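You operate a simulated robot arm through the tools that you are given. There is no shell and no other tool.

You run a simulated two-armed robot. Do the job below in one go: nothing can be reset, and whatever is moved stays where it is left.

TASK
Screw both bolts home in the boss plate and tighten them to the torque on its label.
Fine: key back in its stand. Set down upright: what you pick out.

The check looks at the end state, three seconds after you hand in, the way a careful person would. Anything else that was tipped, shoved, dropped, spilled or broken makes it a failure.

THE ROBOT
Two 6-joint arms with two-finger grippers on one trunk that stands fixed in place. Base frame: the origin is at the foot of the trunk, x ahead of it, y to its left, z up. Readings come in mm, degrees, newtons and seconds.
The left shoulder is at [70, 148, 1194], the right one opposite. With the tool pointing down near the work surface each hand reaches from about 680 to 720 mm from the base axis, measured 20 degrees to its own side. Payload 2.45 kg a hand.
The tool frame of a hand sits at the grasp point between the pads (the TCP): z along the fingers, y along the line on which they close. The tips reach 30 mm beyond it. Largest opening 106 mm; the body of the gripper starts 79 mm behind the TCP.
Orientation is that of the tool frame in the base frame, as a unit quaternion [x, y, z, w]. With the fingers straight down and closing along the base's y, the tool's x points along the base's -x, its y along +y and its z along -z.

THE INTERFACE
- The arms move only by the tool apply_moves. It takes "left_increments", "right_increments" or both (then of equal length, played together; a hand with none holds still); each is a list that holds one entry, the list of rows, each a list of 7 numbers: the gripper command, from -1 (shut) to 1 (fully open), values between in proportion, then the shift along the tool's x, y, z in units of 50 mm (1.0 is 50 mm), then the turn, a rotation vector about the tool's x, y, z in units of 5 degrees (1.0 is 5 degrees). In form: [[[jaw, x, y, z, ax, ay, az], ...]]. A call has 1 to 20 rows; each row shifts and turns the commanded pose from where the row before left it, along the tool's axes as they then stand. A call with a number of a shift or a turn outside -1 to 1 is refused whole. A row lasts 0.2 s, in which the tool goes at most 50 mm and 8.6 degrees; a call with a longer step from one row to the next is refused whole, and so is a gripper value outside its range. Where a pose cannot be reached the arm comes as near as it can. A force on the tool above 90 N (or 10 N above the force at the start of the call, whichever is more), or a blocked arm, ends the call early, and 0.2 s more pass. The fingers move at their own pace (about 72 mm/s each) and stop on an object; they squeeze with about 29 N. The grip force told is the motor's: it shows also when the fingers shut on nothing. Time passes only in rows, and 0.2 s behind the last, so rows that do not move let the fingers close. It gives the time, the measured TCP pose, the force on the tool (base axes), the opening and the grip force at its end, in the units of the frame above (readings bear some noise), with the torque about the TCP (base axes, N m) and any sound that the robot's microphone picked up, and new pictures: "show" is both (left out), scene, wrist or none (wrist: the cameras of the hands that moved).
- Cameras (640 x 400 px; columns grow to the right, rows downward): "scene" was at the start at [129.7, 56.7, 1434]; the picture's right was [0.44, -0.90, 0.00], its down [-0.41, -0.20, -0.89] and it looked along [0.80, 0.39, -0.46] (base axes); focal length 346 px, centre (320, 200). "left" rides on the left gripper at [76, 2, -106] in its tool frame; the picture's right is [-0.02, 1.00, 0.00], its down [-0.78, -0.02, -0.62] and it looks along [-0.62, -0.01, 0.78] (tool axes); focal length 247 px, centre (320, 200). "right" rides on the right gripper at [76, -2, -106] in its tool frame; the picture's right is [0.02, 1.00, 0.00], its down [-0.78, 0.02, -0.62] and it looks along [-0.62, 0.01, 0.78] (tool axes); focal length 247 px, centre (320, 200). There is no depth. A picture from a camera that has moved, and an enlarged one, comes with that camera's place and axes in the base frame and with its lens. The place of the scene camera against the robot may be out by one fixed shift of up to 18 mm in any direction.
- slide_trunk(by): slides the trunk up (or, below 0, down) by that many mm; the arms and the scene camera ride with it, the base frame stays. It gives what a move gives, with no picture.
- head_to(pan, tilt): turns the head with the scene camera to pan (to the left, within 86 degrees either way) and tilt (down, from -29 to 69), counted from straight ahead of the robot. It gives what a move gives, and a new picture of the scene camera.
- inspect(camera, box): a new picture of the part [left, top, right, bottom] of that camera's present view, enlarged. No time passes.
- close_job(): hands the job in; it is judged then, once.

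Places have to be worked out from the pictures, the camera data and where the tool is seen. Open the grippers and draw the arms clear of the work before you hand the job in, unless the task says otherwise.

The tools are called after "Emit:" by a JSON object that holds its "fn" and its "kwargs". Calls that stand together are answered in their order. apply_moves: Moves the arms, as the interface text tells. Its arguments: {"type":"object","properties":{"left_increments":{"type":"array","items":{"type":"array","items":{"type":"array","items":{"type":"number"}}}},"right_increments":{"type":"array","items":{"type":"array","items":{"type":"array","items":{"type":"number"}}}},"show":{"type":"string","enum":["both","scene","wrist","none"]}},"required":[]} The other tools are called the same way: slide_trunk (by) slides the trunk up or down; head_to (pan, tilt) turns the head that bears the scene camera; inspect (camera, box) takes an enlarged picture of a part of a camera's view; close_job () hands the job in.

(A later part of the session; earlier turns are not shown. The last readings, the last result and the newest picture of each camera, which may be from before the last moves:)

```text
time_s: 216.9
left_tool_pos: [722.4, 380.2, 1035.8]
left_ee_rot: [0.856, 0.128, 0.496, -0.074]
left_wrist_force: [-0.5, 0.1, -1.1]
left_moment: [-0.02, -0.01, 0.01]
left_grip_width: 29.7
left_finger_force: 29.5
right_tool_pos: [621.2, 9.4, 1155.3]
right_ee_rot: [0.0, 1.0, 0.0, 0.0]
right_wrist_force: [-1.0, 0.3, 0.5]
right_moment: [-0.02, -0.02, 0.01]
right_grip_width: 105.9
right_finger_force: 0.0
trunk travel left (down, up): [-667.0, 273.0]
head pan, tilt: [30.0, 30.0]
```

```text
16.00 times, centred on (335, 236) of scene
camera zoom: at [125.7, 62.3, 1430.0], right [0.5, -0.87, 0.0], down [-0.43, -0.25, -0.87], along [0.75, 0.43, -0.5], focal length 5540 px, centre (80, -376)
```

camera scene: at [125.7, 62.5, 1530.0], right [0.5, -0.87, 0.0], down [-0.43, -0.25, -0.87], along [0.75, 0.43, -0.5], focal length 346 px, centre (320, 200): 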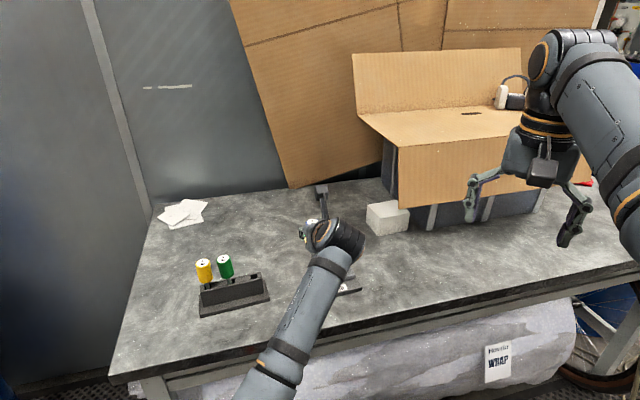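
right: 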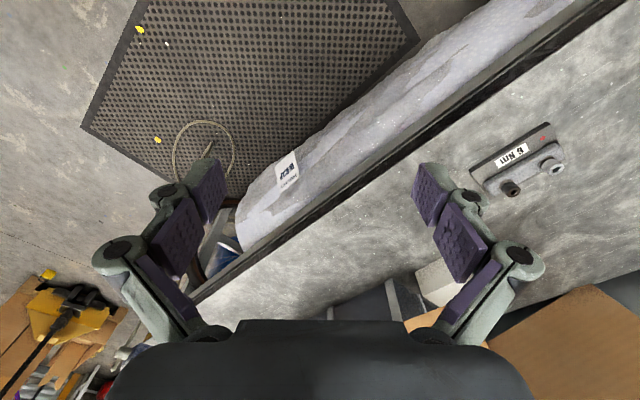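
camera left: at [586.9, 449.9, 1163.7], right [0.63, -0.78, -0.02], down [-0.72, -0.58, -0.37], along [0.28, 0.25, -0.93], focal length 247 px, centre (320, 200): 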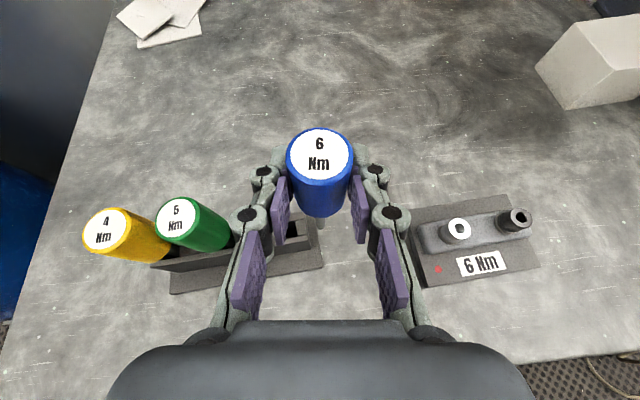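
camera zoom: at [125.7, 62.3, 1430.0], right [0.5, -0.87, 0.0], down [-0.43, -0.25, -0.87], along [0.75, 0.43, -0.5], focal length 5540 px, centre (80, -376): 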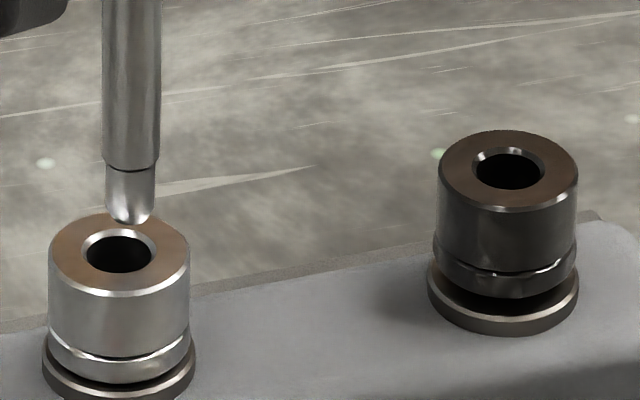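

Measured advance suggests a normal fine pitch (~1.2 mm/turn), so many strokes remain and a longer stroke is worth having. I suspect the last wrist joint is near its limit because I rolled +180° earlier; I'll raise the hand to free air and try rolling −360° (same final pose, joint unwound).

Emit:
{"fn": "apply_moves", "kwargs": {"left_increments": [[[-1, 0.26, 0, -0.15, 0, 0, 0], [-1, 0.26, 0, -0.15, 0, 0, 0], [-1, 0.26, 0, -0.15, 0, 0, 0], [-1, 0.26, 0, -0.15, 0.866, 0, -0.5], [-1, 0.26, 0, -0.15, 0.866, 0, -0.5], [-1, 0.26, 0, -0.15, 0.866, 0, -0.5], [-1, 0.26, 0, -0.15, 0.866, 0, -0.5], [-1, 0, 0, -0.5, 0.866, 0, -0.5], [-1, 0, 0, -0.5, 0.866, 0, -0.5], [-1, 0, 0, 0, 0, 0, 0]]], "show": "none"}}

Emit:
{"fn": "apply_moves", "kwargs": {"left_increments": [[[-1, 0, 0, 0, 0, 0, -1], [-1, 0, 0, 0, 0, 0, -1], [-1, 0, 0, 0, 0, 0, -1], [-1, 0, 0, 0, 0, 0, -1], [-1, 0, 0, 0, 0, 0, -1], [-1, 0, 0, 0, 0, 0, -1], [-1, 0, 0, 0, 0, 0, -1], [-1, 0, 0, 0, 0, 0, -1], [-1, 0, 0, 0, 0, 0, -1], [-1, 0, 0, 0, 0, 0, -1], [-1, 0, 0, 0, 0, 0, -1], [-1, 0, 0, 0, 0, 0, -1], [-1, 0, 0, 0, 0, 0, -1], [-1, 0, 0, 0, 0, 0, -1], [-1, 0, 0, 0, 0, 0, -1], [-1, 0, 0, 0, 0, 0, -1], [-1, 0, 0, 0, 0, 0, -1], [-1, 0, 0, 0, 0, 0, -1]]], "show": "scene"}}

```text
time_s: 219.1
left_tool_pos: [686.5, 354.0, 1165.6]
left_ee_rot: [0.793, 0.346, 0.46, -0.199]
left_wrist_force: [1.4, 0.7, 0.1]
left_moment: [0.03, 0.01, -0.02]
left_grip_width: 29.4
left_finger_force: 28.8
right_tool_pos: [622.5, 9.6, 1155.5]
right_ee_rot: [0.0, 1.0, -0.001, 0.0]
right_wrist_force: [0.0, -1.0, -0.4]
right_moment: [0.01, 0.04, 0.0]
right_grip_width: 105.7
right_finger_force: 0.1
trunk travel left (down, up): [-667.0, 273.0]
head pan, tilt: [30.0, 30.0]
```

```text
time_s: 222.9
left_tool_pos: [687.3, 353.1, 1165.1]
left_ee_rot: [0.316, 0.806, 0.466, 0.185]
left_wrist_force: [-0.3, 0.0, -1.1]
left_moment: [0.01, 0.03, 0.04]
left_grip_width: 29.4
left_finger_force: 28.2
right_tool_pos: [621.8, 8.9, 1153.8]
right_ee_rot: [0.0, 1.0, 0.0, 0.0]
right_wrist_force: [-0.3, 0.1, 0.5]
right_moment: [-0.02, 0.03, 0.01]
right_grip_width: 106.1
right_finger_force: 0.0
trunk travel left (down, up): [-667.0, 273.0]
head pan, tilt: [30.0, 30.0]
camera scene: at [126.1, 62.0, 1430.0], right [0.5, -0.87, 0.0], down [-0.43, -0.25, -0.87], along [0.75, 0.43, -0.5], focal length 346 px, centre (320, 200)
```

scene: 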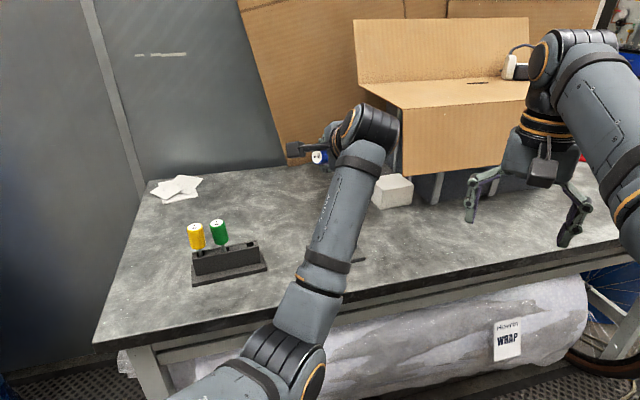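

Rolled −90° with no obstruction. Continue: another −100°, −100°, −70°.

Emit:
{"fn": "apply_moves", "kwargs": {"left_increments": [[[-1, 0, 0, 0, 0, 0, -1], [-1, 0, 0, 0, 0, 0, -1], [-1, 0, 0, 0, 0, 0, -1], [-1, 0, 0, 0, 0, 0, -1], [-1, 0, 0, 0, 0, 0, -1], [-1, 0, 0, 0, 0, 0, -1], [-1, 0, 0, 0, 0, 0, -1], [-1, 0, 0, 0, 0, 0, -1], [-1, 0, 0, 0, 0, 0, -1], [-1, 0, 0, 0, 0, 0, -1], [-1, 0, 0, 0, 0, 0, -1], [-1, 0, 0, 0, 0, 0, -1], [-1, 0, 0, 0, 0, 0, -1], [-1, 0, 0, 0, 0, 0, -1], [-1, 0, 0, 0, 0, 0, -1], [-1, 0, 0, 0, 0, 0, -1], [-1, 0, 0, 0, 0, 0, -1], [-1, 0, 0, 0, 0, 0, -1]]], "show": "none"}}

Emit:
{"fn": "apply_moves", "kwargs": {"left_increments": [[[-1, 0, 0, 0, 0, 0, -1], [-1, 0, 0, 0, 0, 0, -1], [-1, 0, 0, 0, 0, 0, -1], [-1, 0, 0, 0, 0, 0, -1], [-1, 0, 0, 0, 0, 0, -1], [-1, 0, 0, 0, 0, 0, -1], [-1, 0, 0, 0, 0, 0, -1], [-1, 0, 0, 0, 0, 0, -1], [-1, 0, 0, 0, 0, 0, -1]]], "show": "none"}}

```text
time_s: 226.7
left_tool_pos: [687.7, 352.1, 1165.8]
left_ee_rot: [-0.346, 0.793, 0.199, 0.46]
left_wrist_force: [-0.3, 0.1, -1.4]
left_moment: [-0.02, 0.03, -0.01]
left_grip_width: 29.6
left_finger_force: 28.6
right_tool_pos: [621.8, 10.2, 1154.2]
right_ee_rot: [0.0, 1.0, 0.0, -0.001]
right_wrist_force: [0.3, 0.0, -0.9]
right_moment: [-0.02, -0.01, 0.01]
right_grip_width: 106.1
right_finger_force: 0.0
trunk travel left (down, up): [-667.0, 273.0]
head pan, tilt: [30.0, 30.0]
```

```text
time_s: 228.7
left_tool_pos: [685.9, 352.0, 1165.3]
left_ee_rot: [0.624, -0.6, -0.008, -0.501]
left_wrist_force: [-1.2, 0.6, -0.6]
left_moment: [-0.01, 0.0, 0.0]
left_grip_width: 29.7
left_finger_force: 29.1
right_tool_pos: [622.7, 9.7, 1154.2]
right_ee_rot: [0.0, 1.0, 0.0, 0.0]
right_wrist_force: [0.0, 0.2, 0.6]
right_moment: [0.03, 0.02, 0.01]
right_grip_width: 106.0
right_finger_force: 0.0
trunk travel left (down, up): [-667.0, 273.0]
head pan, tilt: [30.0, 30.0]
```

−225° so far with no limit hit. Finish the remaining −135°.

Emit:
{"fn": "apply_moves", "kwargs": {"left_increments": [[[-1, 0, 0, 0, 0, 0, -1], [-1, 0, 0, 0, 0, 0, -1], [-1, 0, 0, 0, 0, 0, -1], [-1, 0, 0, 0, 0, 0, -1], [-1, 0, 0, 0, 0, 0, -1], [-1, 0, 0, 0, 0, 0, -1], [-1, 0, 0, 0, 0, 0, -1], [-1, 0, 0, 0, 0, 0, -1], [-1, 0, 0, 0, 0, 0, -1], [-1, 0, 0, 0, 0, 0, -1], [-1, 0, 0, 0, 0, 0, -1], [-1, 0, 0, 0, 0, 0, -1], [-1, 0, 0, 0, 0, 0, -1], [-1, 0, 0, 0, 0, 0, -1]]], "show": "none"}}

Emit:
{"fn": "apply_moves", "kwargs": {"left_increments": [[[-1, 0, 0, 0, 0, 0, -1], [-1, 0, 0, 0, 0, 0, -1], [-1, 0, 0, 0, 0, 0, -1], [-1, 0, 0, 0, 0, 0, -1], [-1, 0, 0, 0, 0, 0, -1], [-1, 0, 0, 0, 0, 0, -1], [-1, 0, 0, 0, 0, 0, -1], [-1, 0, 0, 0, 0, 0, -1], [-1, 0, 0, 0, 0, 0, -1], [-1, 0, 0, 0, 0, 0, -1], [-1, 0, 0, 0, 0, 0, -1], [-1, 0, 0, 0, 0, 0, -1], [-1, 0, 0, 0, 0, 0, -1], [-1, 0, 0, 0, 0, 0, 0]]], "show": "scene"}}

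```text
time_s: 231.7
left_tool_pos: [686.3, 353.5, 1164.3]
left_ee_rot: [0.855, -0.135, 0.282, -0.414]
left_wrist_force: [0.0, 0.9, -0.6]
left_moment: [0.0, 0.01, 0.0]
left_grip_width: 29.5
left_finger_force: 29.3
right_tool_pos: [621.3, 9.8, 1154.3]
right_ee_rot: [0.0, 1.0, 0.0, 0.001]
right_wrist_force: [0.6, 0.0, 0.0]
right_moment: [-0.01, 0.03, -0.01]
right_grip_width: 105.6
right_finger_force: 0.0
trunk travel left (down, up): [-667.0, 273.0]
head pan, tilt: [30.0, 30.0]
```

```text
time_s: 234.7
left_tool_pos: [535.0, 314.4, 1239.6]
left_ee_rot: [0.825, 0.262, 0.438, -0.243]
left_wrist_force: [1.5, 0.1, -1.0]
left_moment: [0.0, -0.01, 0.01]
left_grip_width: 29.6
left_finger_force: 29.2
left hand out of reach, approached as far as the arm can: row 7, 8, 9, 10, 11, 12, 13
right_tool_pos: [622.5, 8.9, 1154.0]
right_ee_rot: [0.001, 1.0, 0.0, -0.001]
right_wrist_force: [0.2, 0.2, -0.3]
right_moment: [-0.01, 0.03, 0.02]
right_grip_width: 105.8
right_finger_force: 0.1
trunk travel left (down, up): [-667.0, 273.0]
head pan, tilt: [30.0, 30.0]
camera scene: at [126.5, 62.5, 1429.9], right [0.5, -0.87, 0.0], down [-0.43, -0.25, -0.87], along [0.75, 0.43, -0.5], focal length 346 px, centre (320, 200)
```

scene: 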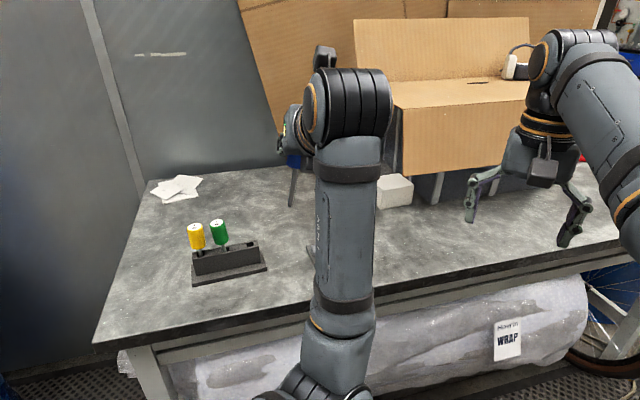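

The last wrist joint has only ±180°, and −330° is its other end, so unwinding isn't possible; I was ~35° from its upper limit, which explains the azimuth 14° stop. I roll back +349° to the earlier state.

Emit:
{"fn": "apply_moves", "kwargs": {"left_increments": [[[-1, 0, 0, 0, 0, 0, 1], [-1, 0, 0, 0, 0, 0, 1], [-1, 0, 0, 0, 0, 0, 1], [-1, 0, 0, 0, 0, 0, 1], [-1, 0, 0, 0, 0, 0, 1], [-1, 0, 0, 0, 0, 0, 1], [-1, 0, 0, 0, 0, 0, 1], [-1, 0, 0, 0, 0, 0, 1], [-1, 0, 0, 0, 0, 0, 1], [-1, 0, 0, 0, 0, 0, 1], [-1, 0, 0, 0, 0, 0, 1], [-1, 0, 0, 0, 0, 0, 1], [-1, 0, 0, 0, 0, 0, 1], [-1, 0, 0, 0, 0, 0, 1], [-1, 0, 0, 0, 0, 0, 1], [-1, 0, 0, 0, 0, 0, 1], [-1, 0, 0, 0, 0, 0, 1], [-1, 0, 0, 0, 0, 0, 1], [-1, 0, 0, 0, 0, 0, 1], [-1, 0, 0, 0, 0, 0, 1]]], "show": "none"}}

Emit:
{"fn": "apply_moves", "kwargs": {"left_increments": [[[-1, 0, 0, 0, 0, 0, 1], [-1, 0, 0, 0, 0, 0, 1], [-1, 0, 0, 0, 0, 0, 1], [-1, 0, 0, 0, 0, 0, 1], [-1, 0, 0, 0, 0, 0, 1], [-1, 0, 0, 0, 0, 0, 1], [-1, 0, 0, 0, 0, 0, 1], [-1, 0, 0, 0, 0, 0, 1], [-1, 0, 0, 0, 0, 0, 1], [-1, 0, 0, 0, 0, 0, 1], [-1, 0, 0, 0, 0, 0, 1], [-1, 0, 0, 0, 0, 0, 1], [-1, 0, 0, 0, 0, 0, 1], [-1, 0, 0, 0, 0, 0, 1], [-1, 0, 0, 0, 0, 0, 1], [-1, 0, 0, 0, 0, 0, 1], [-1, 0, 0, 0, 0, 0, 1], [-1, 0, 0, 0, 0, 0, 1], [-1, 0, 0, 0, 0, 0, 1], [-1, 0, 0, 0, 0, 0, 1]]], "show": "scene"}}

```text
time_s: 238.9
left_tool_pos: [535.9, 313.1, 1239.8]
left_ee_rot: [0.731, -0.463, 0.096, -0.491]
left_wrist_force: [0.0, -0.3, -1.1]
left_moment: [-0.03, 0.0, 0.03]
left_grip_width: 29.3
left_finger_force: 28.6
right_tool_pos: [623.0, 9.8, 1153.7]
right_ee_rot: [0.001, 1.0, 0.0, -0.001]
right_wrist_force: [0.4, -0.2, 0.2]
right_moment: [-0.03, -0.04, -0.01]
right_grip_width: 106.1
right_finger_force: 0.1
trunk travel left (down, up): [-667.0, 273.0]
head pan, tilt: [30.0, 30.0]
```

```text
time_s: 243.1
left_tool_pos: [536.2, 313.4, 1240.9]
left_ee_rot: [-0.115, 0.858, 0.314, 0.39]
left_wrist_force: [0.1, -0.2, -0.5]
left_moment: [0.01, 0.01, -0.03]
left_grip_width: 29.6
left_finger_force: 29.1
right_tool_pos: [622.9, 9.3, 1154.1]
right_ee_rot: [0.0, 1.0, -0.001, 0.0]
right_wrist_force: [-0.1, -0.3, 0.0]
right_moment: [0.01, 0.01, 0.04]
right_grip_width: 105.9
right_finger_force: 0.1
trunk travel left (down, up): [-667.0, 273.0]
head pan, tilt: [30.0, 30.0]
camera scene: at [126.0, 61.9, 1430.0], right [0.5, -0.87, 0.0], down [-0.43, -0.25, -0.87], along [0.75, 0.43, -0.5], focal length 346 px, centre (320, 200)
```

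scene: 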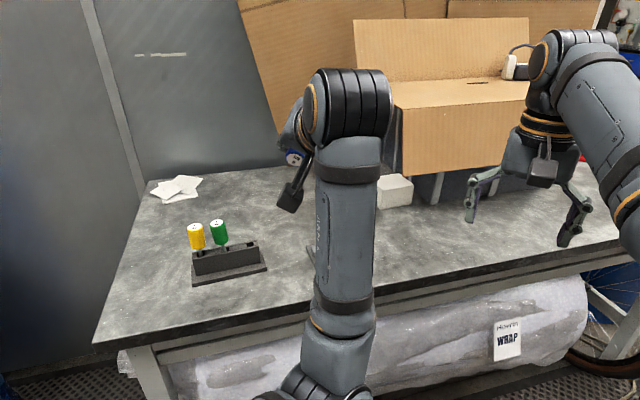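

Posture is still elbow-low. Continue the roll-back (+148.6°).

Emit:
{"fn": "apply_moves", "kwargs": {"left_increments": [[[-1, 0, 0, 0, 0, 0, 1], [-1, 0, 0, 0, 0, 0, 1], [-1, 0, 0, 0, 0, 0, 1], [-1, 0, 0, 0, 0, 0, 1], [-1, 0, 0, 0, 0, 0, 1], [-1, 0, 0, 0, 0, 0, 1], [-1, 0, 0, 0, 0, 0, 1], [-1, 0, 0, 0, 0, 0, 1], [-1, 0, 0, 0, 0, 0, 1], [-1, 0, 0, 0, 0, 0, 1], [-1, 0, 0, 0, 0, 0, 1], [-1, 0, 0, 0, 0, 0, 1], [-1, 0, 0, 0, 0, 0, 1], [-1, 0, 0, 0, 0, 0, 1], [-1, 0, 0, 0, 0, 0, 1], [-1, 0, 0, 0, 0, 0, 1], [-1, 0, 0, 0, 0, 0, 1], [-1, 0, 0, 0, 0, 0, 1]]], "show": "none"}}

Emit:
{"fn": "apply_moves", "kwargs": {"left_increments": [[[-1, 0, 0, 0, 0, 0, 1], [-1, 0, 0, 0, 0, 0, 1], [-1, 0, 0, 0, 0, 0, 1], [-1, 0, 0, 0, 0, 0, 1], [-1, 0, 0, 0, 0, 0, 1], [-1, 0, 0, 0, 0, 0, 1], [-1, 0, 0, 0, 0, 0, 1], [-1, 0, 0, 0, 0, 0, 1], [-1, 0, 0, 0, 0, 0, 1], [-1, 0, 0, 0, 0, 0, 1], [-1, 0, 0, 0, 0, 0, 0.7], [-1, 0, 0, 0, 0, 0, 0]]], "show": "scene"}}

```text
time_s: 246.9
left_tool_pos: [536.7, 314.0, 1239.6]
left_ee_rot: [0.526, 0.688, 0.498, 0.053]
left_wrist_force: [-0.7, 0.4, -1.2]
left_moment: [0.0, -0.03, 0.0]
left_grip_width: 29.6
left_finger_force: 28.4
right_tool_pos: [621.3, 8.5, 1153.7]
right_ee_rot: [0.0, 1.0, 0.0, 0.0]
right_wrist_force: [-0.8, 0.0, 0.1]
right_moment: [-0.03, -0.02, -0.02]
right_grip_width: 106.1
right_finger_force: 0.1
trunk travel left (down, up): [-667.0, 273.0]
head pan, tilt: [30.0, 30.0]
```

```text
time_s: 249.5
left_tool_pos: [535.7, 313.9, 1240.6]
left_ee_rot: [0.779, 0.378, 0.469, -0.176]
left_wrist_force: [0.3, -1.0, -1.6]
left_moment: [-0.02, 0.0, 0.04]
left_grip_width: 29.6
left_finger_force: 29.5
right_tool_pos: [622.3, 9.8, 1155.1]
right_ee_rot: [0.0, 1.0, 0.001, 0.001]
right_wrist_force: [-0.9, -0.2, -0.9]
right_moment: [0.01, 0.03, 0.05]
right_grip_width: 105.9
right_finger_force: 0.0
trunk travel left (down, up): [-667.0, 273.0]
head pan, tilt: [30.0, 30.0]
camera scene: at [126.0, 61.9, 1430.0], right [0.5, -0.87, 0.0], down [-0.43, -0.25, -0.87], along [0.75, 0.43, -0.5], focal length 346 px, centre (320, 200)
```

scene: 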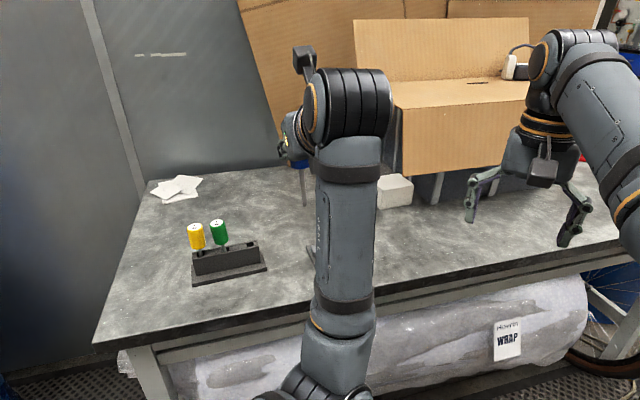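

Fix a 5° roll overshoot and return over the silver bolt at azimuth ≈72°, tip ~25 mm above.

Emit:
{"fn": "apply_moves", "kwargs": {"left_increments": [[[-1, 0, 0, 0, 0, 0, -0.54], [-1, 0, 0, 0, 0, 0, -0.54], [-1, 0.016, 0.267, 0.528, 0, 0, 0], [-1, 0.016, 0.267, 0.528, 0, 0, 0], [-1, 0.016, 0.267, 0.528, 0, 0, 0], [-1, 0.016, 0.267, 0.528, 0, 0, 0], [-1, 0.016, 0.267, 0.528, 0, 0, 0], [-1, 0.016, 0.267, 0.528, 0, 0, 0], [-1, 0, 0, 0, 0.866, 0, -0.5], [-1, 0, 0, 0, 0.866, 0, -0.5], [-1, 0, 0, 0, 0.866, 0, -0.5], [-1, 0, 0, 0, 0.866, 0, -0.5], [-1, 0, 0, 0, 0.866, 0, -0.5], [-1, -0.311, 0.113, 0.301, 0, 0, 0], [-1, -0.311, 0.113, 0.301, 0, 0, 0], [-1, -0.311, 0.113, 0.301, 0, 0, 0], [-1, -0.311, 0.113, 0.301, 0, 0, 0], [-1, -0.311, 0.113, 0.301, 0, 0, 0], [-1, 0, 0, 0, 0, 0, 0]]], "show": "none"}}

Emit:
{"fn": "inspect", "kwargs": {"camera": "scene", "box": [312, 215, 344, 252]}}

Emit:
{"fn": "inspect", "kwargs": {"camera": "left", "box": [270, 170, 370, 260]}}

```text
time_s: 253.5
left_tool_pos: [739.1, 374.0, 1076.8]
left_ee_rot: [0.668, 0.576, 0.405, -0.241]
left_wrist_force: [-0.6, -0.4, -0.6]
left_moment: [-0.01, 0.03, 0.03]
left_grip_width: 29.5
left_finger_force: 28.9
right_tool_pos: [622.1, 9.2, 1153.9]
right_ee_rot: [0.0, 1.0, 0.0, 0.0]
right_wrist_force: [0.1, 0.4, 0.2]
right_moment: [-0.02, -0.04, -0.02]
right_grip_width: 106.0
right_finger_force: 0.0
trunk travel left (down, up): [-667.0, 273.0]
head pan, tilt: [30.0, 30.0]
```

```text
10.81 times, centred on (328, 234) of scene
camera zoom: at [125.8, 61.9, 1430.0], right [0.5, -0.87, 0.0], down [-0.43, -0.25, -0.87], along [0.75, 0.43, -0.5], focal length 3744 px, centre (234, -162)
```

zoom: 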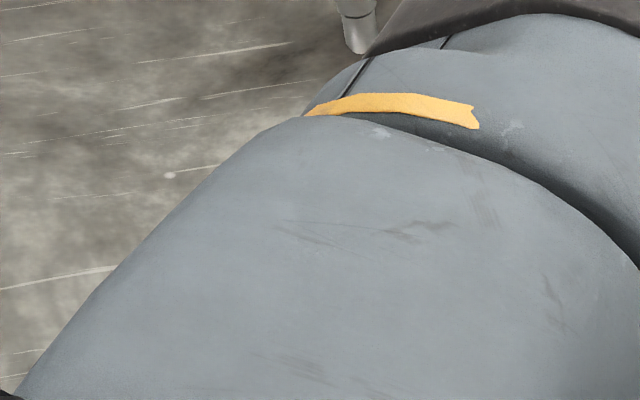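

```text
4.44 times, centred on (320, 215) of left
camera zoom: at [713.3, 335.5, 1197.9], right [0.96, -0.23, 0.13], down [-0.19, -0.94, -0.3], along [0.19, 0.26, -0.95], focal length 1098 px, centre (320, 133)
```

zoom: 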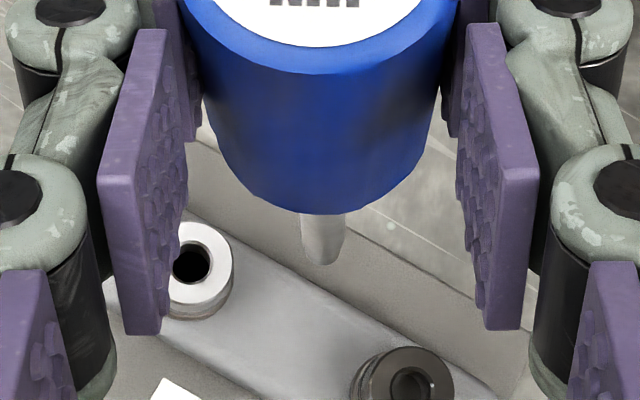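

I corrected the roll the wrong way (10° off now). Fix: rotate +3.8° about y, +9.7° about z, and shift to sit over the silver bolt.

Emit:
{"fn": "apply_moves", "kwargs": {"left_increments": [[[-1, 0, 0, 0, 0, 0.377, 0.97], [-1, 0, 0, 0, 0, 0.377, 0.97], [-1, -0.158, -0.14, 0.066, 0, 0, 0], [-1, -0.158, -0.14, 0.066, 0, 0, 0], [-1, 0, 0, 0, 0, 0, 0]]], "show": "none"}}

Emit:
{"fn": "inspect", "kwargs": {"camera": "scene", "box": [310, 210, 350, 252]}}

Emit:
{"fn": "inspect", "kwargs": {"camera": "left", "box": [270, 170, 370, 260]}}

```text
time_s: 254.7
left_tool_pos: [727.0, 376.7, 1059.4]
left_ee_rot: [0.701, 0.51, 0.404, -0.293]
left_wrist_force: [-0.3, -0.4, -0.4]
left_moment: [0.02, -0.02, 0.0]
left_grip_width: 29.6
left_finger_force: 29.0
right_tool_pos: [621.5, 8.5, 1154.8]
right_ee_rot: [0.0, 1.0, -0.001, 0.0]
right_wrist_force: [0.8, -0.6, 0.0]
right_moment: [0.03, -0.02, 0.0]
right_grip_width: 105.9
right_finger_force: 0.0
trunk travel left (down, up): [-667.0, 273.0]
head pan, tilt: [30.0, 30.0]
```

```text
9.52 times, centred on (330, 231) of scene
camera zoom: at [126.1, 61.8, 1430.0], right [0.5, -0.87, 0.0], down [-0.43, -0.25, -0.87], along [0.75, 0.43, -0.5], focal length 3298 px, centre (225, -95)
```

zoom: 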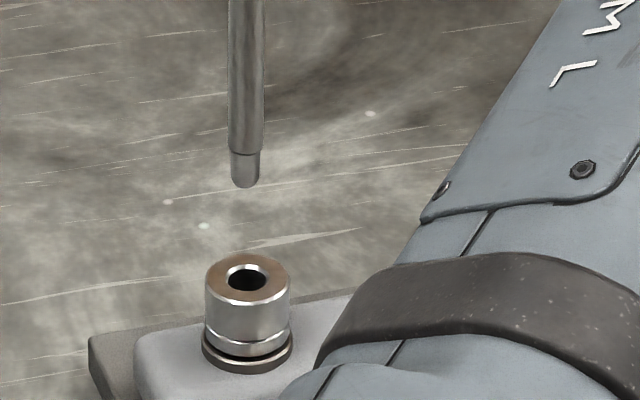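

```text
4.44 times, centred on (320, 215) of left
camera zoom: at [711.0, 325.8, 1177.9], right [0.95, -0.32, -0.02], down [-0.3, -0.88, -0.37], along [0.1, 0.35, -0.93], focal length 1098 px, centre (320, 133)
```

zoom: 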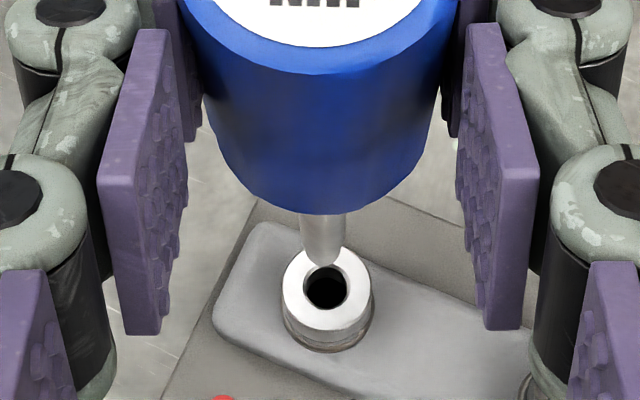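

Orientation restored, tip roughly above the socket. I lower 24 mm and compare closely before inserting.

Emit:
{"fn": "apply_moves", "kwargs": {"left_increments": [[[-1, -0.104, 0, 0.06, 0, 0, 0], [-1, -0.104, 0, 0.06, 0, 0, 0], [-1, -0.104, 0, 0.06, 0, 0, 0], [-1, -0.104, 0, 0.06, 0, 0, 0], [-1, 0, 0, 0, 0, 0, 0]]], "show": "none"}}

Emit:
{"fn": "inspect", "kwargs": {"camera": "scene", "box": [315, 222, 340, 252]}}

Emit:
{"fn": "inspect", "kwargs": {"camera": "left", "box": [270, 170, 370, 260]}}

```text
time_s: 255.9
left_tool_pos: [726.8, 377.8, 1035.6]
left_ee_rot: [0.701, 0.51, 0.404, -0.293]
left_wrist_force: [-0.6, -1.1, -1.7]
left_moment: [0.0, 0.02, -0.01]
left_grip_width: 29.3
left_finger_force: 28.9
right_tool_pos: [621.2, 9.5, 1154.6]
right_ee_rot: [0.0, 1.0, -0.001, 0.0]
right_wrist_force: [0.2, 0.0, 0.0]
right_moment: [-0.03, -0.01, 0.03]
right_grip_width: 106.2
right_finger_force: 0.0
trunk travel left (down, up): [-667.0, 273.0]
head pan, tilt: [30.0, 30.0]
```

```text
13.33 times, centred on (328, 237) of scene
camera zoom: at [126.1, 61.9, 1430.0], right [0.5, -0.87, 0.0], down [-0.43, -0.25, -0.87], along [0.75, 0.43, -0.5], focal length 4617 px, centre (220, -293)
```

zoom: 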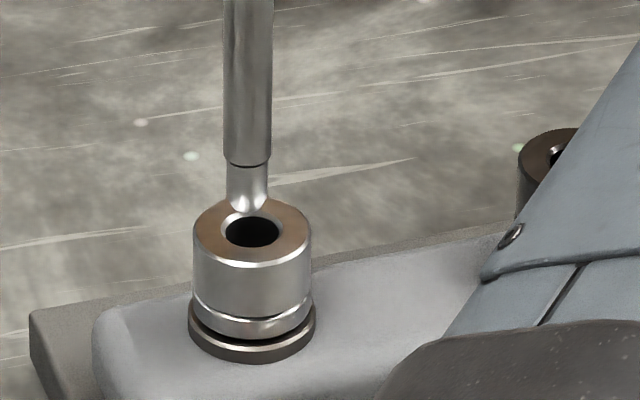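

```text
4.44 times, centred on (320, 215) of left
camera zoom: at [710.5, 326.0, 1153.9], right [0.95, -0.32, -0.02], down [-0.3, -0.88, -0.37], along [0.1, 0.35, -0.93], focal length 1098 px, centre (320, 133)
```

zoom: 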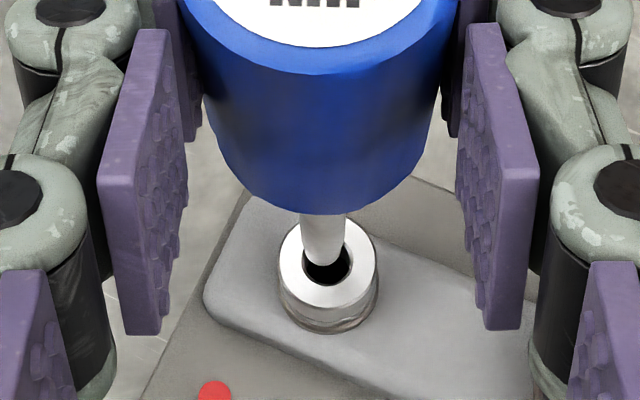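

Alignment matches the previous good insertions. I run two cycles: lower, turn 55°, lift 16 mm, swing back, with minimal axial press to avoid sliding the key in the grip.

Emit:
{"fn": "apply_moves", "kwargs": {"left_increments": [[[-1, -0.0866, 0, 0.05, 0, 0, 0], [-1, -0.0866, 0, 0.05, 0, 0, 0], [-1, -0.0866, 0, 0.05, 0, 0, 0], [-1, -0.052, 0, 0.03, 0, 0, 0], [-1, 0, 0, 0, 0, 0, 0], [-1, -0.001, -0.012, 0.001, -0.866, 0, 0.5], [-1, -0.001, -0.012, 0.001, -0.866, 0, 0.5], [-1, -0.001, -0.012, 0.001, -0.866, 0, 0.5], [-1, -0.001, -0.012, 0.001, -0.866, 0, 0.5], [-1, -0.001, -0.012, 0.001, -0.866, 0, 0.5], [-1, -0.001, -0.012, 0.001, -0.866, 0, 0.5], [-1, -0.001, -0.012, 0.001, -0.866, 0, 0.5], [-1, -0.001, -0.012, 0.001, -0.866, 0, 0.5], [-1, -0.001, -0.012, 0.001, -0.866, 0, 0.5], [-1, -0.001, -0.012, 0.001, -0.866, 0, 0.5], [-1, -0.001, -0.012, 0.001, -0.866, 0, 0.5]]], "show": "none"}}

Emit:
{"fn": "apply_moves", "kwargs": {"left_increments": [[[-1, 0.0866, 0, -0.05, 0, 0, 0], [-1, 0.0866, 0, -0.05, 0, 0, 0], [-1, 0.104, 0, -0.06, 0, 0, 0], [-1, 0, 0.012, 0, 0.866, 0, -0.5], [-1, 0, 0.012, 0, 0.866, 0, -0.5], [-1, 0, 0.012, 0, 0.866, 0, -0.5], [-1, 0, 0.012, 0, 0.866, 0, -0.5], [-1, 0, 0.012, 0, 0.866, 0, -0.5], [-1, 0, 0.012, 0, 0.866, 0, -0.5], [-1, 0, 0.012, 0, 0.866, 0, -0.5], [-1, 0, 0.012, 0, 0.866, 0, -0.5], [-1, 0, 0.012, 0, 0.866, 0, -0.5], [-1, 0, 0.012, 0, 0.866, 0, -0.5], [-1, 0, 0.012, 0, 0.866, 0, -0.5], [-1, 0, 0, 0, 0, 0, 0]]], "show": "none"}}

Emit:
{"fn": "inspect", "kwargs": {"camera": "scene", "box": [315, 222, 340, 252]}}

```text
time_s: 259.3
left_tool_pos: [720.0, 381.7, 1018.4]
left_ee_rot: [0.855, 0.129, 0.496, -0.074]
left_wrist_force: [-2.7, 0.5, 10.0]
left_moment: [0.05, 0.18, 0.12]
left_grip_width: 29.4
left_finger_force: 29.1
right_tool_pos: [619.8, 7.5, 1155.2]
right_ee_rot: [0.0, 1.0, 0.0, 0.001]
right_wrist_force: [-0.1, -0.7, 0.7]
right_moment: [-0.01, -0.01, 0.04]
right_grip_width: 106.2
right_finger_force: 0.2
trunk travel left (down, up): [-667.0, 273.0]
head pan, tilt: [30.0, 30.0]
```

```text
time_s: 262.5
left_tool_pos: [726.1, 376.8, 1032.8]
left_ee_rot: [0.7, 0.51, 0.404, -0.293]
left_wrist_force: [0.4, -0.9, -1.0]
left_moment: [-0.02, 0.03, 0.04]
left_grip_width: 29.4
left_finger_force: 28.5
right_tool_pos: [621.5, 9.0, 1153.6]
right_ee_rot: [0.0, 1.0, 0.0, 0.0]
right_wrist_force: [-0.5, -0.6, -0.3]
right_moment: [0.04, 0.02, -0.02]
right_grip_width: 106.1
right_finger_force: 0.1
trunk travel left (down, up): [-667.0, 273.0]
head pan, tilt: [30.0, 30.0]
```

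```text
13.33 times, centred on (328, 237) of scene
camera zoom: at [126.0, 62.2, 1430.0], right [0.5, -0.87, 0.0], down [-0.43, -0.25, -0.87], along [0.75, 0.43, -0.5], focal length 4617 px, centre (220, -293)
```

zoom: 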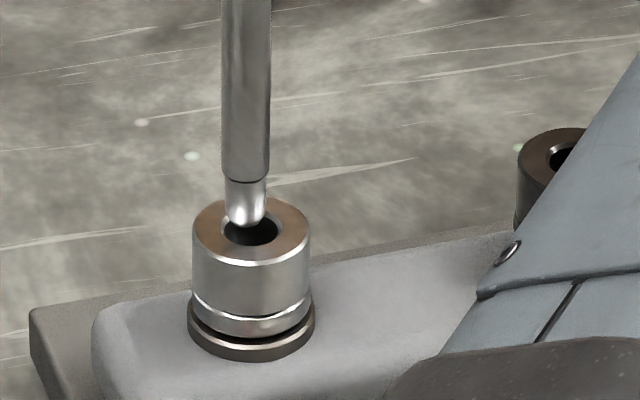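

Torque is a constant ≈0.12 N·m regardless of press – consistent with thread friction while turning. I continue with three more cycles.

Emit:
{"fn": "apply_moves", "kwargs": {"left_increments": [[[-1, -0.0866, 0, 0.05, 0, 0, 0], [-1, -0.0866, 0, 0.05, 0, 0, 0], [-1, -0.0866, 0, 0.05, 0, 0, 0], [-1, -0.002, -0.012, 0.001, -0.866, 0, 0.5], [-1, -0.002, -0.012, 0.001, -0.866, 0, 0.5], [-1, -0.001, -0.012, 0.001, -0.866, 0, 0.5], [-1, -0.001, -0.012, 0.001, -0.866, 0, 0.5], [-1, -0.001, -0.012, 0.001, -0.866, 0, 0.5], [-1, -0.001, -0.012, 0.001, -0.866, 0, 0.5], [-1, -0.001, -0.012, 0.001, -0.866, 0, 0.5], [-1, -0.001, -0.012, 0.001, -0.866, 0, 0.5], [-1, -0.001, -0.012, 0.001, -0.866, 0, 0.5], [-1, -0.001, -0.012, 0.001, -0.866, 0, 0.5], [-1, -0.001, -0.012, 0.001, -0.866, 0, 0.5]]], "show": "none"}}

Emit:
{"fn": "apply_moves", "kwargs": {"left_increments": [[[-1, 0.0866, 0, -0.05, 0, 0, 0], [-1, 0.0866, 0, -0.05, 0, 0, 0], [-1, 0.0866, 0, -0.05, 0, 0, 0], [-1, 0, 0.012, 0, 0.866, 0, -0.5], [-1, 0, 0.012, 0, 0.866, 0, -0.5], [-1, 0, 0.012, 0, 0.866, 0, -0.5], [-1, 0, 0.012, 0, 0.866, 0, -0.5], [-1, 0, 0.012, 0, 0.866, 0, -0.5], [-1, 0, 0.012, 0, 0.866, 0, -0.5], [-1, 0, 0.012, 0, 0.866, 0, -0.5], [-1, 0, 0.012, 0, 0.866, 0, -0.5], [-1, 0, 0.012, 0, 0.866, 0, -0.5], [-1, 0, 0.012, 0, 0.866, 0, -0.5], [-1, 0, 0.012, 0, 0.866, 0, -0.5], [-1, 0, 0, 0, 0, 0, 0]]], "show": "none"}}

Emit:
{"fn": "apply_moves", "kwargs": {"left_increments": [[[-1, -0.0866, 0, 0.05, 0, 0, 0], [-1, -0.0866, 0, 0.05, 0, 0, 0], [-1, -0.0866, 0, 0.05, 0, 0, 0], [-1, -0.002, -0.012, 0.001, -0.866, 0, 0.5], [-1, -0.002, -0.012, 0.001, -0.866, 0, 0.5], [-1, -0.001, -0.012, 0.001, -0.866, 0, 0.5], [-1, -0.001, -0.012, 0.001, -0.866, 0, 0.5], [-1, -0.001, -0.012, 0.001, -0.866, 0, 0.5], [-1, -0.001, -0.012, 0.001, -0.866, 0, 0.5], [-1, -0.001, -0.012, 0.001, -0.866, 0, 0.5], [-1, -0.001, -0.012, 0.001, -0.866, 0, 0.5], [-1, -0.001, -0.012, 0.001, -0.866, 0, 0.5], [-1, -0.001, -0.012, 0.001, -0.866, 0, 0.5], [-1, -0.001, -0.012, 0.001, -0.866, 0, 0.5]]], "show": "none"}}

Emit:
{"fn": "apply_moves", "kwargs": {"left_increments": [[[-1, 0.0866, 0, -0.05, 0, 0, 0], [-1, 0.0866, 0, -0.05, 0, 0, 0], [-1, 0.0866, 0, -0.05, 0, 0, 0], [-1, 0, 0, 0, 0, 0, 0]]], "show": "none"}}

Emit:
{"fn": "inspect", "kwargs": {"camera": "scene", "box": [320, 230, 344, 254]}}

```text
time_s: 265.5
left_tool_pos: [720.4, 381.2, 1019.3]
left_ee_rot: [0.856, 0.128, 0.496, -0.073]
left_wrist_force: [0.1, 5.0, 13.7]
left_moment: [0.21, -0.19, 0.08]
left_grip_width: 29.4
left_finger_force: 29.1
right_tool_pos: [618.9, 8.9, 1155.4]
right_ee_rot: [0.0, 1.0, 0.0, 0.002]
right_wrist_force: [-0.2, 0.8, 0.9]
right_moment: [0.01, 0.01, -0.02]
right_grip_width: 105.9
right_finger_force: 0.0
trunk travel left (down, up): [-667.0, 273.0]
head pan, tilt: [30.0, 30.0]
```

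```text
time_s: 268.7
left_tool_pos: [725.3, 376.6, 1030.2]
left_ee_rot: [0.7, 0.51, 0.404, -0.293]
left_wrist_force: [0.7, 1.1, -0.8]
left_moment: [0.02, -0.01, -0.01]
left_grip_width: 29.5
left_finger_force: 29.1
right_tool_pos: [620.9, 9.0, 1154.0]
right_ee_rot: [0.0, 1.0, -0.001, 0.0]
right_wrist_force: [0.2, -0.8, 0.4]
right_moment: [0.01, -0.01, -0.04]
right_grip_width: 105.9
right_finger_force: 0.0
trunk travel left (down, up): [-667.0, 273.0]
head pan, tilt: [30.0, 30.0]
```

```text
time_s: 271.7
left_tool_pos: [718.9, 380.8, 1015.7]
left_ee_rot: [0.855, 0.127, 0.497, -0.073]
left_wrist_force: [-0.2, 3.4, 15.4]
left_moment: [0.15, -0.19, -0.07]
left_grip_width: 29.6
left_finger_force: 28.7
right_tool_pos: [618.7, 8.5, 1155.8]
right_ee_rot: [0.0, 1.0, 0.001, 0.001]
right_wrist_force: [0.2, 0.2, 0.5]
right_moment: [0.02, 0.01, 0.01]
right_grip_width: 105.9
right_finger_force: 0.1
trunk travel left (down, up): [-667.0, 273.0]
head pan, tilt: [30.0, 30.0]
```

```text
time_s: 272.7
left_tool_pos: [721.5, 381.4, 1029.5]
left_ee_rot: [0.857, 0.128, 0.494, -0.073]
left_wrist_force: [-0.2, 0.1, -0.6]
left_moment: [0.0, 0.01, 0.01]
left_grip_width: 29.9
left_finger_force: 29.0
right_tool_pos: [623.3, 9.4, 1154.7]
right_ee_rot: [0.0, 1.0, 0.0, 0.0]
right_wrist_force: [-0.8, 0.3, -0.1]
right_moment: [-0.07, 0.02, 0.05]
right_grip_width: 105.7
right_finger_force: 0.2
trunk travel left (down, up): [-667.0, 273.0]
head pan, tilt: [30.0, 30.0]
```

```text
16.00 times, centred on (332, 242) of scene
camera zoom: at [126.4, 62.2, 1429.9], right [0.5, -0.87, 0.0], down [-0.43, -0.25, -0.87], along [0.75, 0.43, -0.5], focal length 5540 px, centre (128, -472)
```

zoom: 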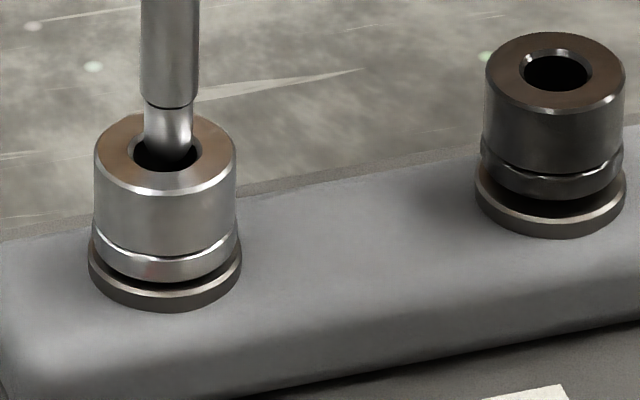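

Comparing with the earlier measurement, the silver gap did not change over the last three strokes, so the bit is not (always) driving the bolt. I want a good look down into an empty socket: I raise the hand and shift it left so the wrist camera sees the dark bolt's socket.

Emit:
{"fn": "apply_moves", "kwargs": {"left_increments": [[[-1, 0.0866, 0, -0.05, 0, 0, 0], [-1, 0.0866, 0, -0.05, 0, 0, 0], [-1, 0.173, 0, -0.1, 0, 0, 0], [-1, 0.173, 0, -0.1, 0, 0, 0], [-1, 0, -0.4, 0.1, 0, 0, 0], [-1, 0, -0.4, 0.1, 0, 0, 0], [-1, 0, -0.4, 0.1, 0, 0, 0], [-1, 0, -0.4, 0.1, 0, 0, 0], [-1, 0, 0, 0, 0, 0, 0]]], "show": "wrist"}}

```text
time_s: 274.7
left_tool_pos: [715.2, 462.8, 1048.5]
left_ee_rot: [0.857, 0.129, 0.494, -0.074]
left_wrist_force: [1.6, -0.8, 0.0]
left_moment: [-0.01, 0.0, 0.02]
left_grip_width: 29.7
left_finger_force: 29.4
right_tool_pos: [622.2, 9.8, 1154.9]
right_ee_rot: [0.0, 1.0, -0.001, 0.0]
right_wrist_force: [0.3, -0.7, 0.1]
right_moment: [0.01, -0.01, 0.01]
right_grip_width: 105.9
right_finger_force: 0.1
trunk travel left (down, up): [-667.0, 273.0]
head pan, tilt: [30.0, 30.0]
camera left: at [663.6, 445.3, 1166.6], right [0.28, -0.96, -0.02], down [-0.89, -0.26, -0.37], along [0.35, 0.12, -0.93], focal length 247 px, centre (320, 200)
```

left: 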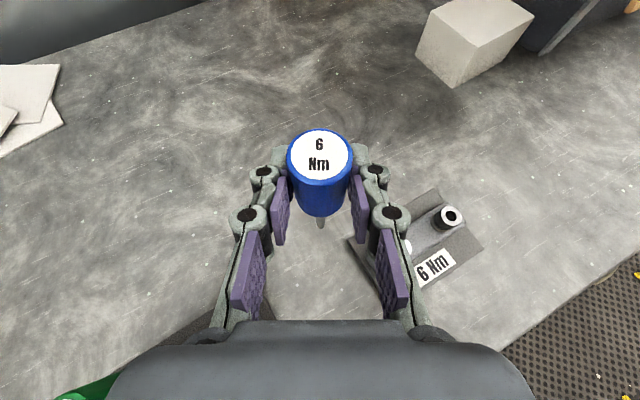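

Emit:
{"fn": "inspect", "kwargs": {"camera": "left", "box": [436, 204, 464, 230]}}

Emit:
{"fn": "inspect", "kwargs": {"camera": "left", "box": [306, 208, 336, 234]}}

Emit:
{"fn": "inspect", "kwargs": {"camera": "scene", "box": [318, 226, 348, 252]}}

```text
15.38 times, centred on (450, 217) of left
camera zoom: at [663.6, 445.3, 1166.6], right [0.28, -0.96, -0.02], down [-0.89, -0.26, -0.37], along [0.35, 0.12, -0.93], focal length 3800 px, centre (-1680, -62)
```

zoom: 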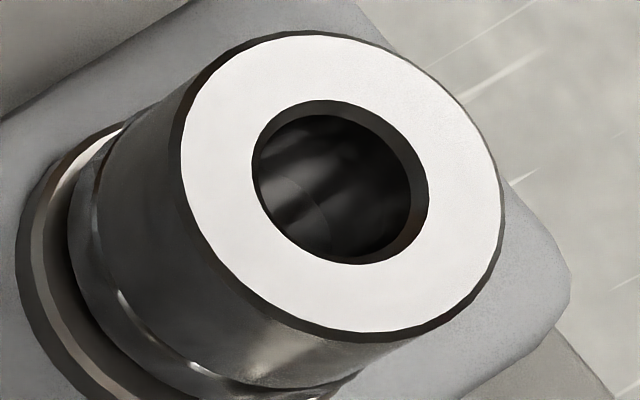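

```text
15.38 times, centred on (321, 221) of left
camera zoom: at [663.6, 445.3, 1166.6], right [0.28, -0.96, -0.02], down [-0.89, -0.26, -0.37], along [0.35, 0.12, -0.93], focal length 3800 px, centre (305, -123)
```

zoom: 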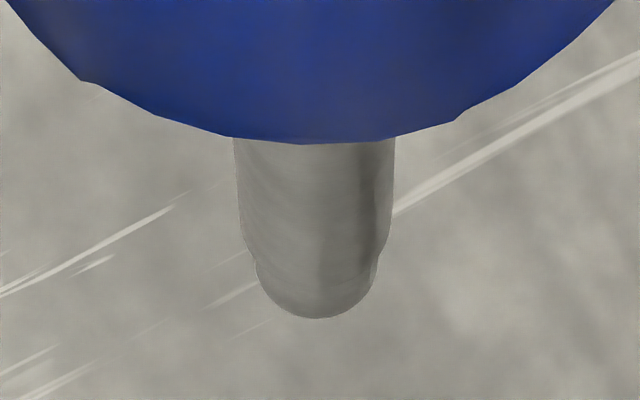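

```text
15.38 times, centred on (333, 239) of scene
camera zoom: at [126.2, 61.4, 1430.0], right [0.5, -0.87, 0.0], down [-0.43, -0.25, -0.87], along [0.75, 0.43, -0.5], focal length 5327 px, centre (120, -400)
```

zoom: 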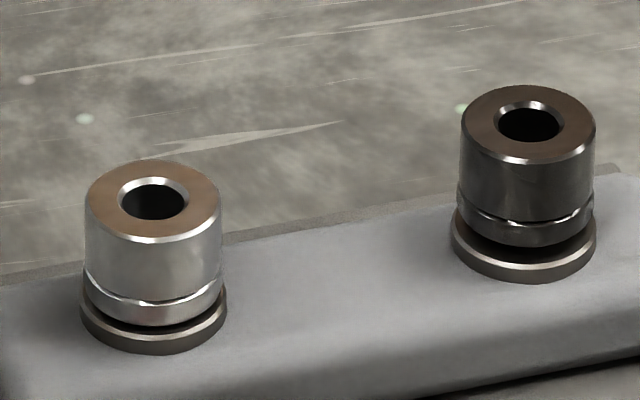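

The sockets are plain round bores, so engagement is by insertion only. The unobstructed view shows silver ≈1.8 mm lower than dark overall (≈600° turned → ≈1.1 mm/turn). I'll keep going but check insertion each time. Return above the silver bolt at azimuth 72°.

Emit:
{"fn": "apply_moves", "kwargs": {"left_increments": [[[-1, 0, 0.4, -0.1, 0, 0, 0], [-1, 0, 0.4, -0.1, 0, 0, 0], [-1, 0, 0.4, -0.1, 0, 0, 0], [-1, 0, 0.4, -0.1, 0, 0, 0], [-1, 0, 0.012, 0, 0.866, 0, -0.5], [-1, 0, 0.012, 0, 0.866, 0, -0.5], [-1, 0, 0.012, 0, 0.866, 0, -0.5], [-1, 0, 0.012, 0, 0.866, 0, -0.5], [-1, 0, 0.012, 0, 0.866, 0, -0.5], [-1, 0, 0.012, 0, 0.866, 0, -0.5], [-1, 0, 0.012, 0, 0.866, 0, -0.5], [-1, 0, 0.012, 0, 0.866, 0, -0.5], [-1, 0, 0.012, 0, 0.866, 0, -0.5], [-1, 0, 0.012, 0, 0.866, 0, -0.5], [-1, 0, 0.012, 0, 0.866, 0, -0.5], [-1, -0.208, 0, 0.12, 0, 0, 0], [-1, -0.208, 0, 0.12, 0, 0, 0], [-1, 0, 0, 0, 0, 0, 0]]], "show": "none"}}

Emit:
{"fn": "inspect", "kwargs": {"camera": "scene", "box": [315, 222, 340, 252]}}

Emit:
{"fn": "inspect", "kwargs": {"camera": "left", "box": [290, 190, 350, 250]}}

```text
time_s: 278.5
left_tool_pos: [726.9, 375.9, 1036.0]
left_ee_rot: [0.7, 0.51, 0.403, -0.294]
left_wrist_force: [0.4, 0.6, -1.1]
left_moment: [-0.03, -0.01, -0.03]
left_grip_width: 29.3
left_finger_force: 28.7
right_tool_pos: [620.6, 8.3, 1154.1]
right_ee_rot: [0.0, 1.0, 0.0, 0.0]
right_wrist_force: [-0.1, -0.4, -0.2]
right_moment: [-0.01, 0.0, 0.0]
right_grip_width: 106.1
right_finger_force: 0.1
trunk travel left (down, up): [-667.0, 273.0]
head pan, tilt: [30.0, 30.0]
```

```text
13.33 times, centred on (328, 237) of scene
camera zoom: at [126.0, 61.8, 1430.0], right [0.5, -0.87, 0.0], down [-0.43, -0.25, -0.87], along [0.75, 0.43, -0.5], focal length 4617 px, centre (220, -293)
```

zoom: 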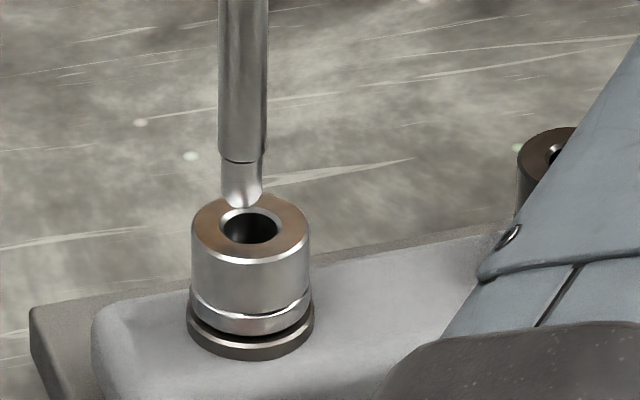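

```text
6.67 times, centred on (320, 220) of left
camera zoom: at [710.1, 326.2, 1154.4], right [0.95, -0.32, -0.02], down [-0.3, -0.88, -0.37], along [0.1, 0.35, -0.93], focal length 1646 px, centre (320, 67)
```

zoom: 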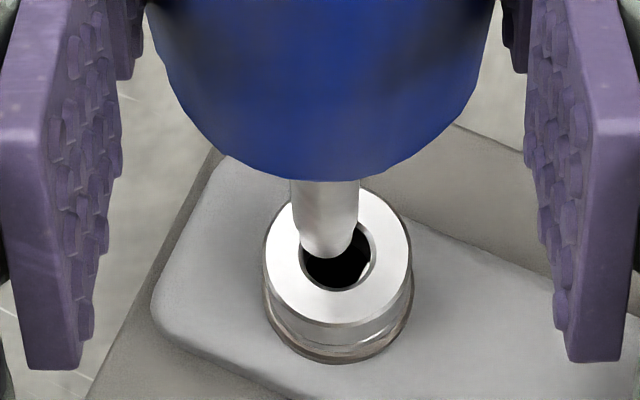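

The collar ring's facets look different from before — evidence that the bolt does rotate. I shift y +1.4 mm, insert and turn, checking height after insertion.

Emit:
{"fn": "apply_moves", "kwargs": {"left_increments": [[[-1, 0, 0.028, 0, 0, 0, 0], [-1, -0.0866, 0, 0.05, 0, 0, 0], [-1, -0.0866, 0, 0.05, 0, 0, 0], [-1, -0.0866, 0, 0.05, 0, 0, 0], [-1, -0.0606, 0, 0.035, 0, 0, 0], [-1, 0, 0, 0, 0, 0, 0]]], "show": "none"}}

Emit:
{"fn": "inspect", "kwargs": {"camera": "scene", "box": [317, 228, 337, 248]}}

Emit:
{"fn": "apply_moves", "kwargs": {"left_increments": [[[-1, -0.001, -0.012, 0.001, -0.866, 0, 0.5], [-1, -0.001, -0.012, 0.001, -0.866, 0, 0.5], [-1, -0.001, -0.012, 0.001, -0.866, 0, 0.5], [-1, -0.001, -0.012, 0.001, -0.866, 0, 0.5], [-1, -0.001, -0.012, 0.001, -0.866, 0, 0.5], [-1, -0.001, -0.012, 0.001, -0.866, 0, 0.5]]], "show": "none"}}

Emit:
{"fn": "inspect", "kwargs": {"camera": "scene", "box": [317, 228, 337, 248]}}

Emit:
{"fn": "apply_moves", "kwargs": {"left_increments": [[[-1, -0.001, -0.012, 0.001, -0.866, 0, 0.5], [-1, -0.001, -0.012, 0.001, -0.866, 0, 0.5], [-1, -0.001, -0.012, 0.001, -0.866, 0, 0.5], [-1, -0.001, -0.012, 0.001, -0.866, 0, 0.5], [-1, -0.001, -0.012, 0.001, -0.866, 0, 0.5]]], "show": "none"}}

Emit:
{"fn": "inspect", "kwargs": {"camera": "scene", "box": [317, 228, 337, 248]}}

```text
time_s: 279.9
left_tool_pos: [727.4, 375.9, 1019.2]
left_ee_rot: [0.7, 0.51, 0.406, -0.293]
left_wrist_force: [-0.1, -1.9, 6.3]
left_moment: [-0.2, -0.03, 0.0]
left_grip_width: 29.8
left_finger_force: 29.0
right_tool_pos: [620.4, 8.2, 1155.4]
right_ee_rot: [0.0, 1.0, 0.0, -0.001]
right_wrist_force: [0.6, -0.6, 1.0]
right_moment: [0.0, 0.0, 0.01]
right_grip_width: 105.9
right_finger_force: 0.2
trunk travel left (down, up): [-667.0, 273.0]
head pan, tilt: [30.0, 30.0]
```

```text
16.00 times, centred on (327, 238) of scene
camera zoom: at [124.5, 60.6, 1430.3], right [0.5, -0.87, 0.0], down [-0.43, -0.25, -0.87], along [0.75, 0.43, -0.5], focal length 5540 px, centre (208, -408)
```

zoom: 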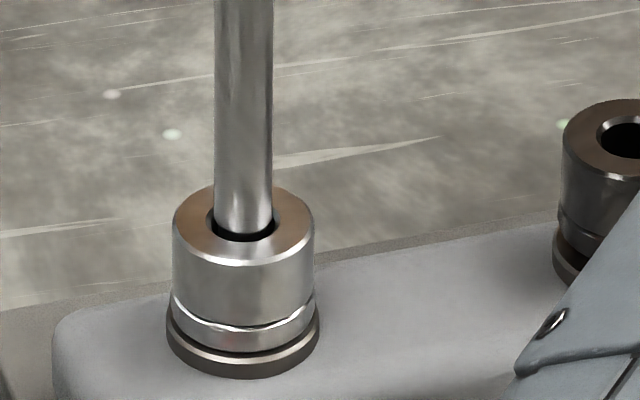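

```text
time_s: 281.3
left_tool_pos: [723.2, 378.4, 1018.2]
left_ee_rot: [0.808, 0.311, 0.468, -0.179]
left_wrist_force: [-3.4, 0.4, 7.4]
left_moment: [-0.05, 0.09, 0.05]
left_grip_width: 29.8
left_finger_force: 29.1
right_tool_pos: [619.1, 8.4, 1155.0]
right_ee_rot: [0.0, 1.0, 0.0, 0.0]
right_wrist_force: [0.7, -0.4, -0.4]
right_moment: [-0.01, 0.01, 0.03]
right_grip_width: 106.1
right_finger_force: 0.1
trunk travel left (down, up): [-667.0, 273.0]
head pan, tilt: [30.0, 30.0]
```

```text
16.00 times, centred on (327, 238) of scene
camera zoom: at [123.2, 61.6, 1430.3], right [0.5, -0.87, 0.0], down [-0.43, -0.25, -0.87], along [0.75, 0.43, -0.5], focal length 5540 px, centre (208, -408)
```

zoom: 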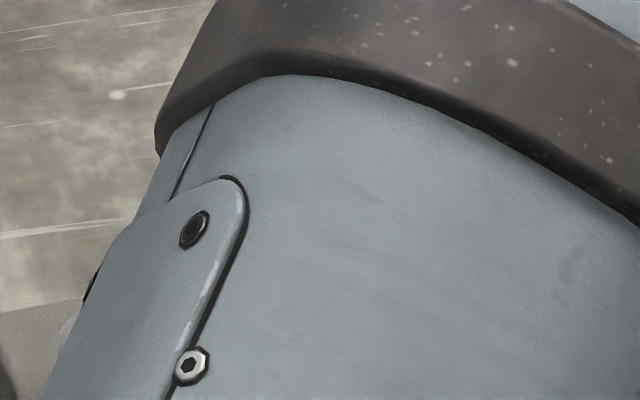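

```text
time_s: 282.5
left_tool_pos: [721.0, 381.5, 1019.3]
left_ee_rot: [0.856, 0.129, 0.496, -0.074]
left_wrist_force: [-4.5, 7.0, 12.8]
left_moment: [0.11, 0.24, 0.13]
left_grip_width: 29.7
left_finger_force: 29.4
right_tool_pos: [618.6, 10.0, 1156.4]
right_ee_rot: [0.0, 1.0, 0.001, 0.001]
right_wrist_force: [0.1, -0.2, 1.0]
right_moment: [0.0, 0.02, -0.01]
right_grip_width: 106.1
right_finger_force: 0.0
trunk travel left (down, up): [-667.0, 273.0]
head pan, tilt: [30.0, 30.0]
```

```text
16.00 times, centred on (327, 238) of scene
camera zoom: at [122.1, 62.6, 1430.4], right [0.5, -0.87, 0.0], down [-0.43, -0.25, -0.87], along [0.75, 0.43, -0.5], focal length 5540 px, centre (208, -408)
```

zoom: 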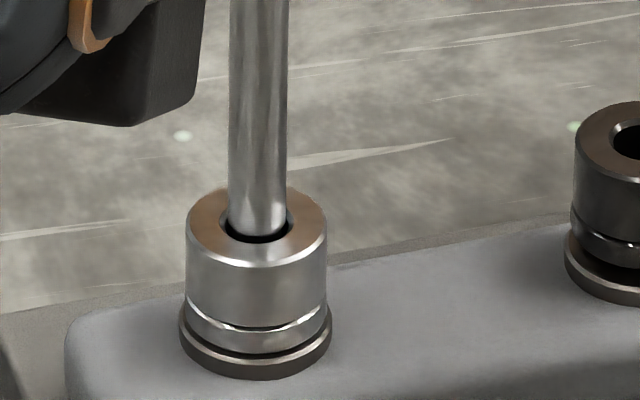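

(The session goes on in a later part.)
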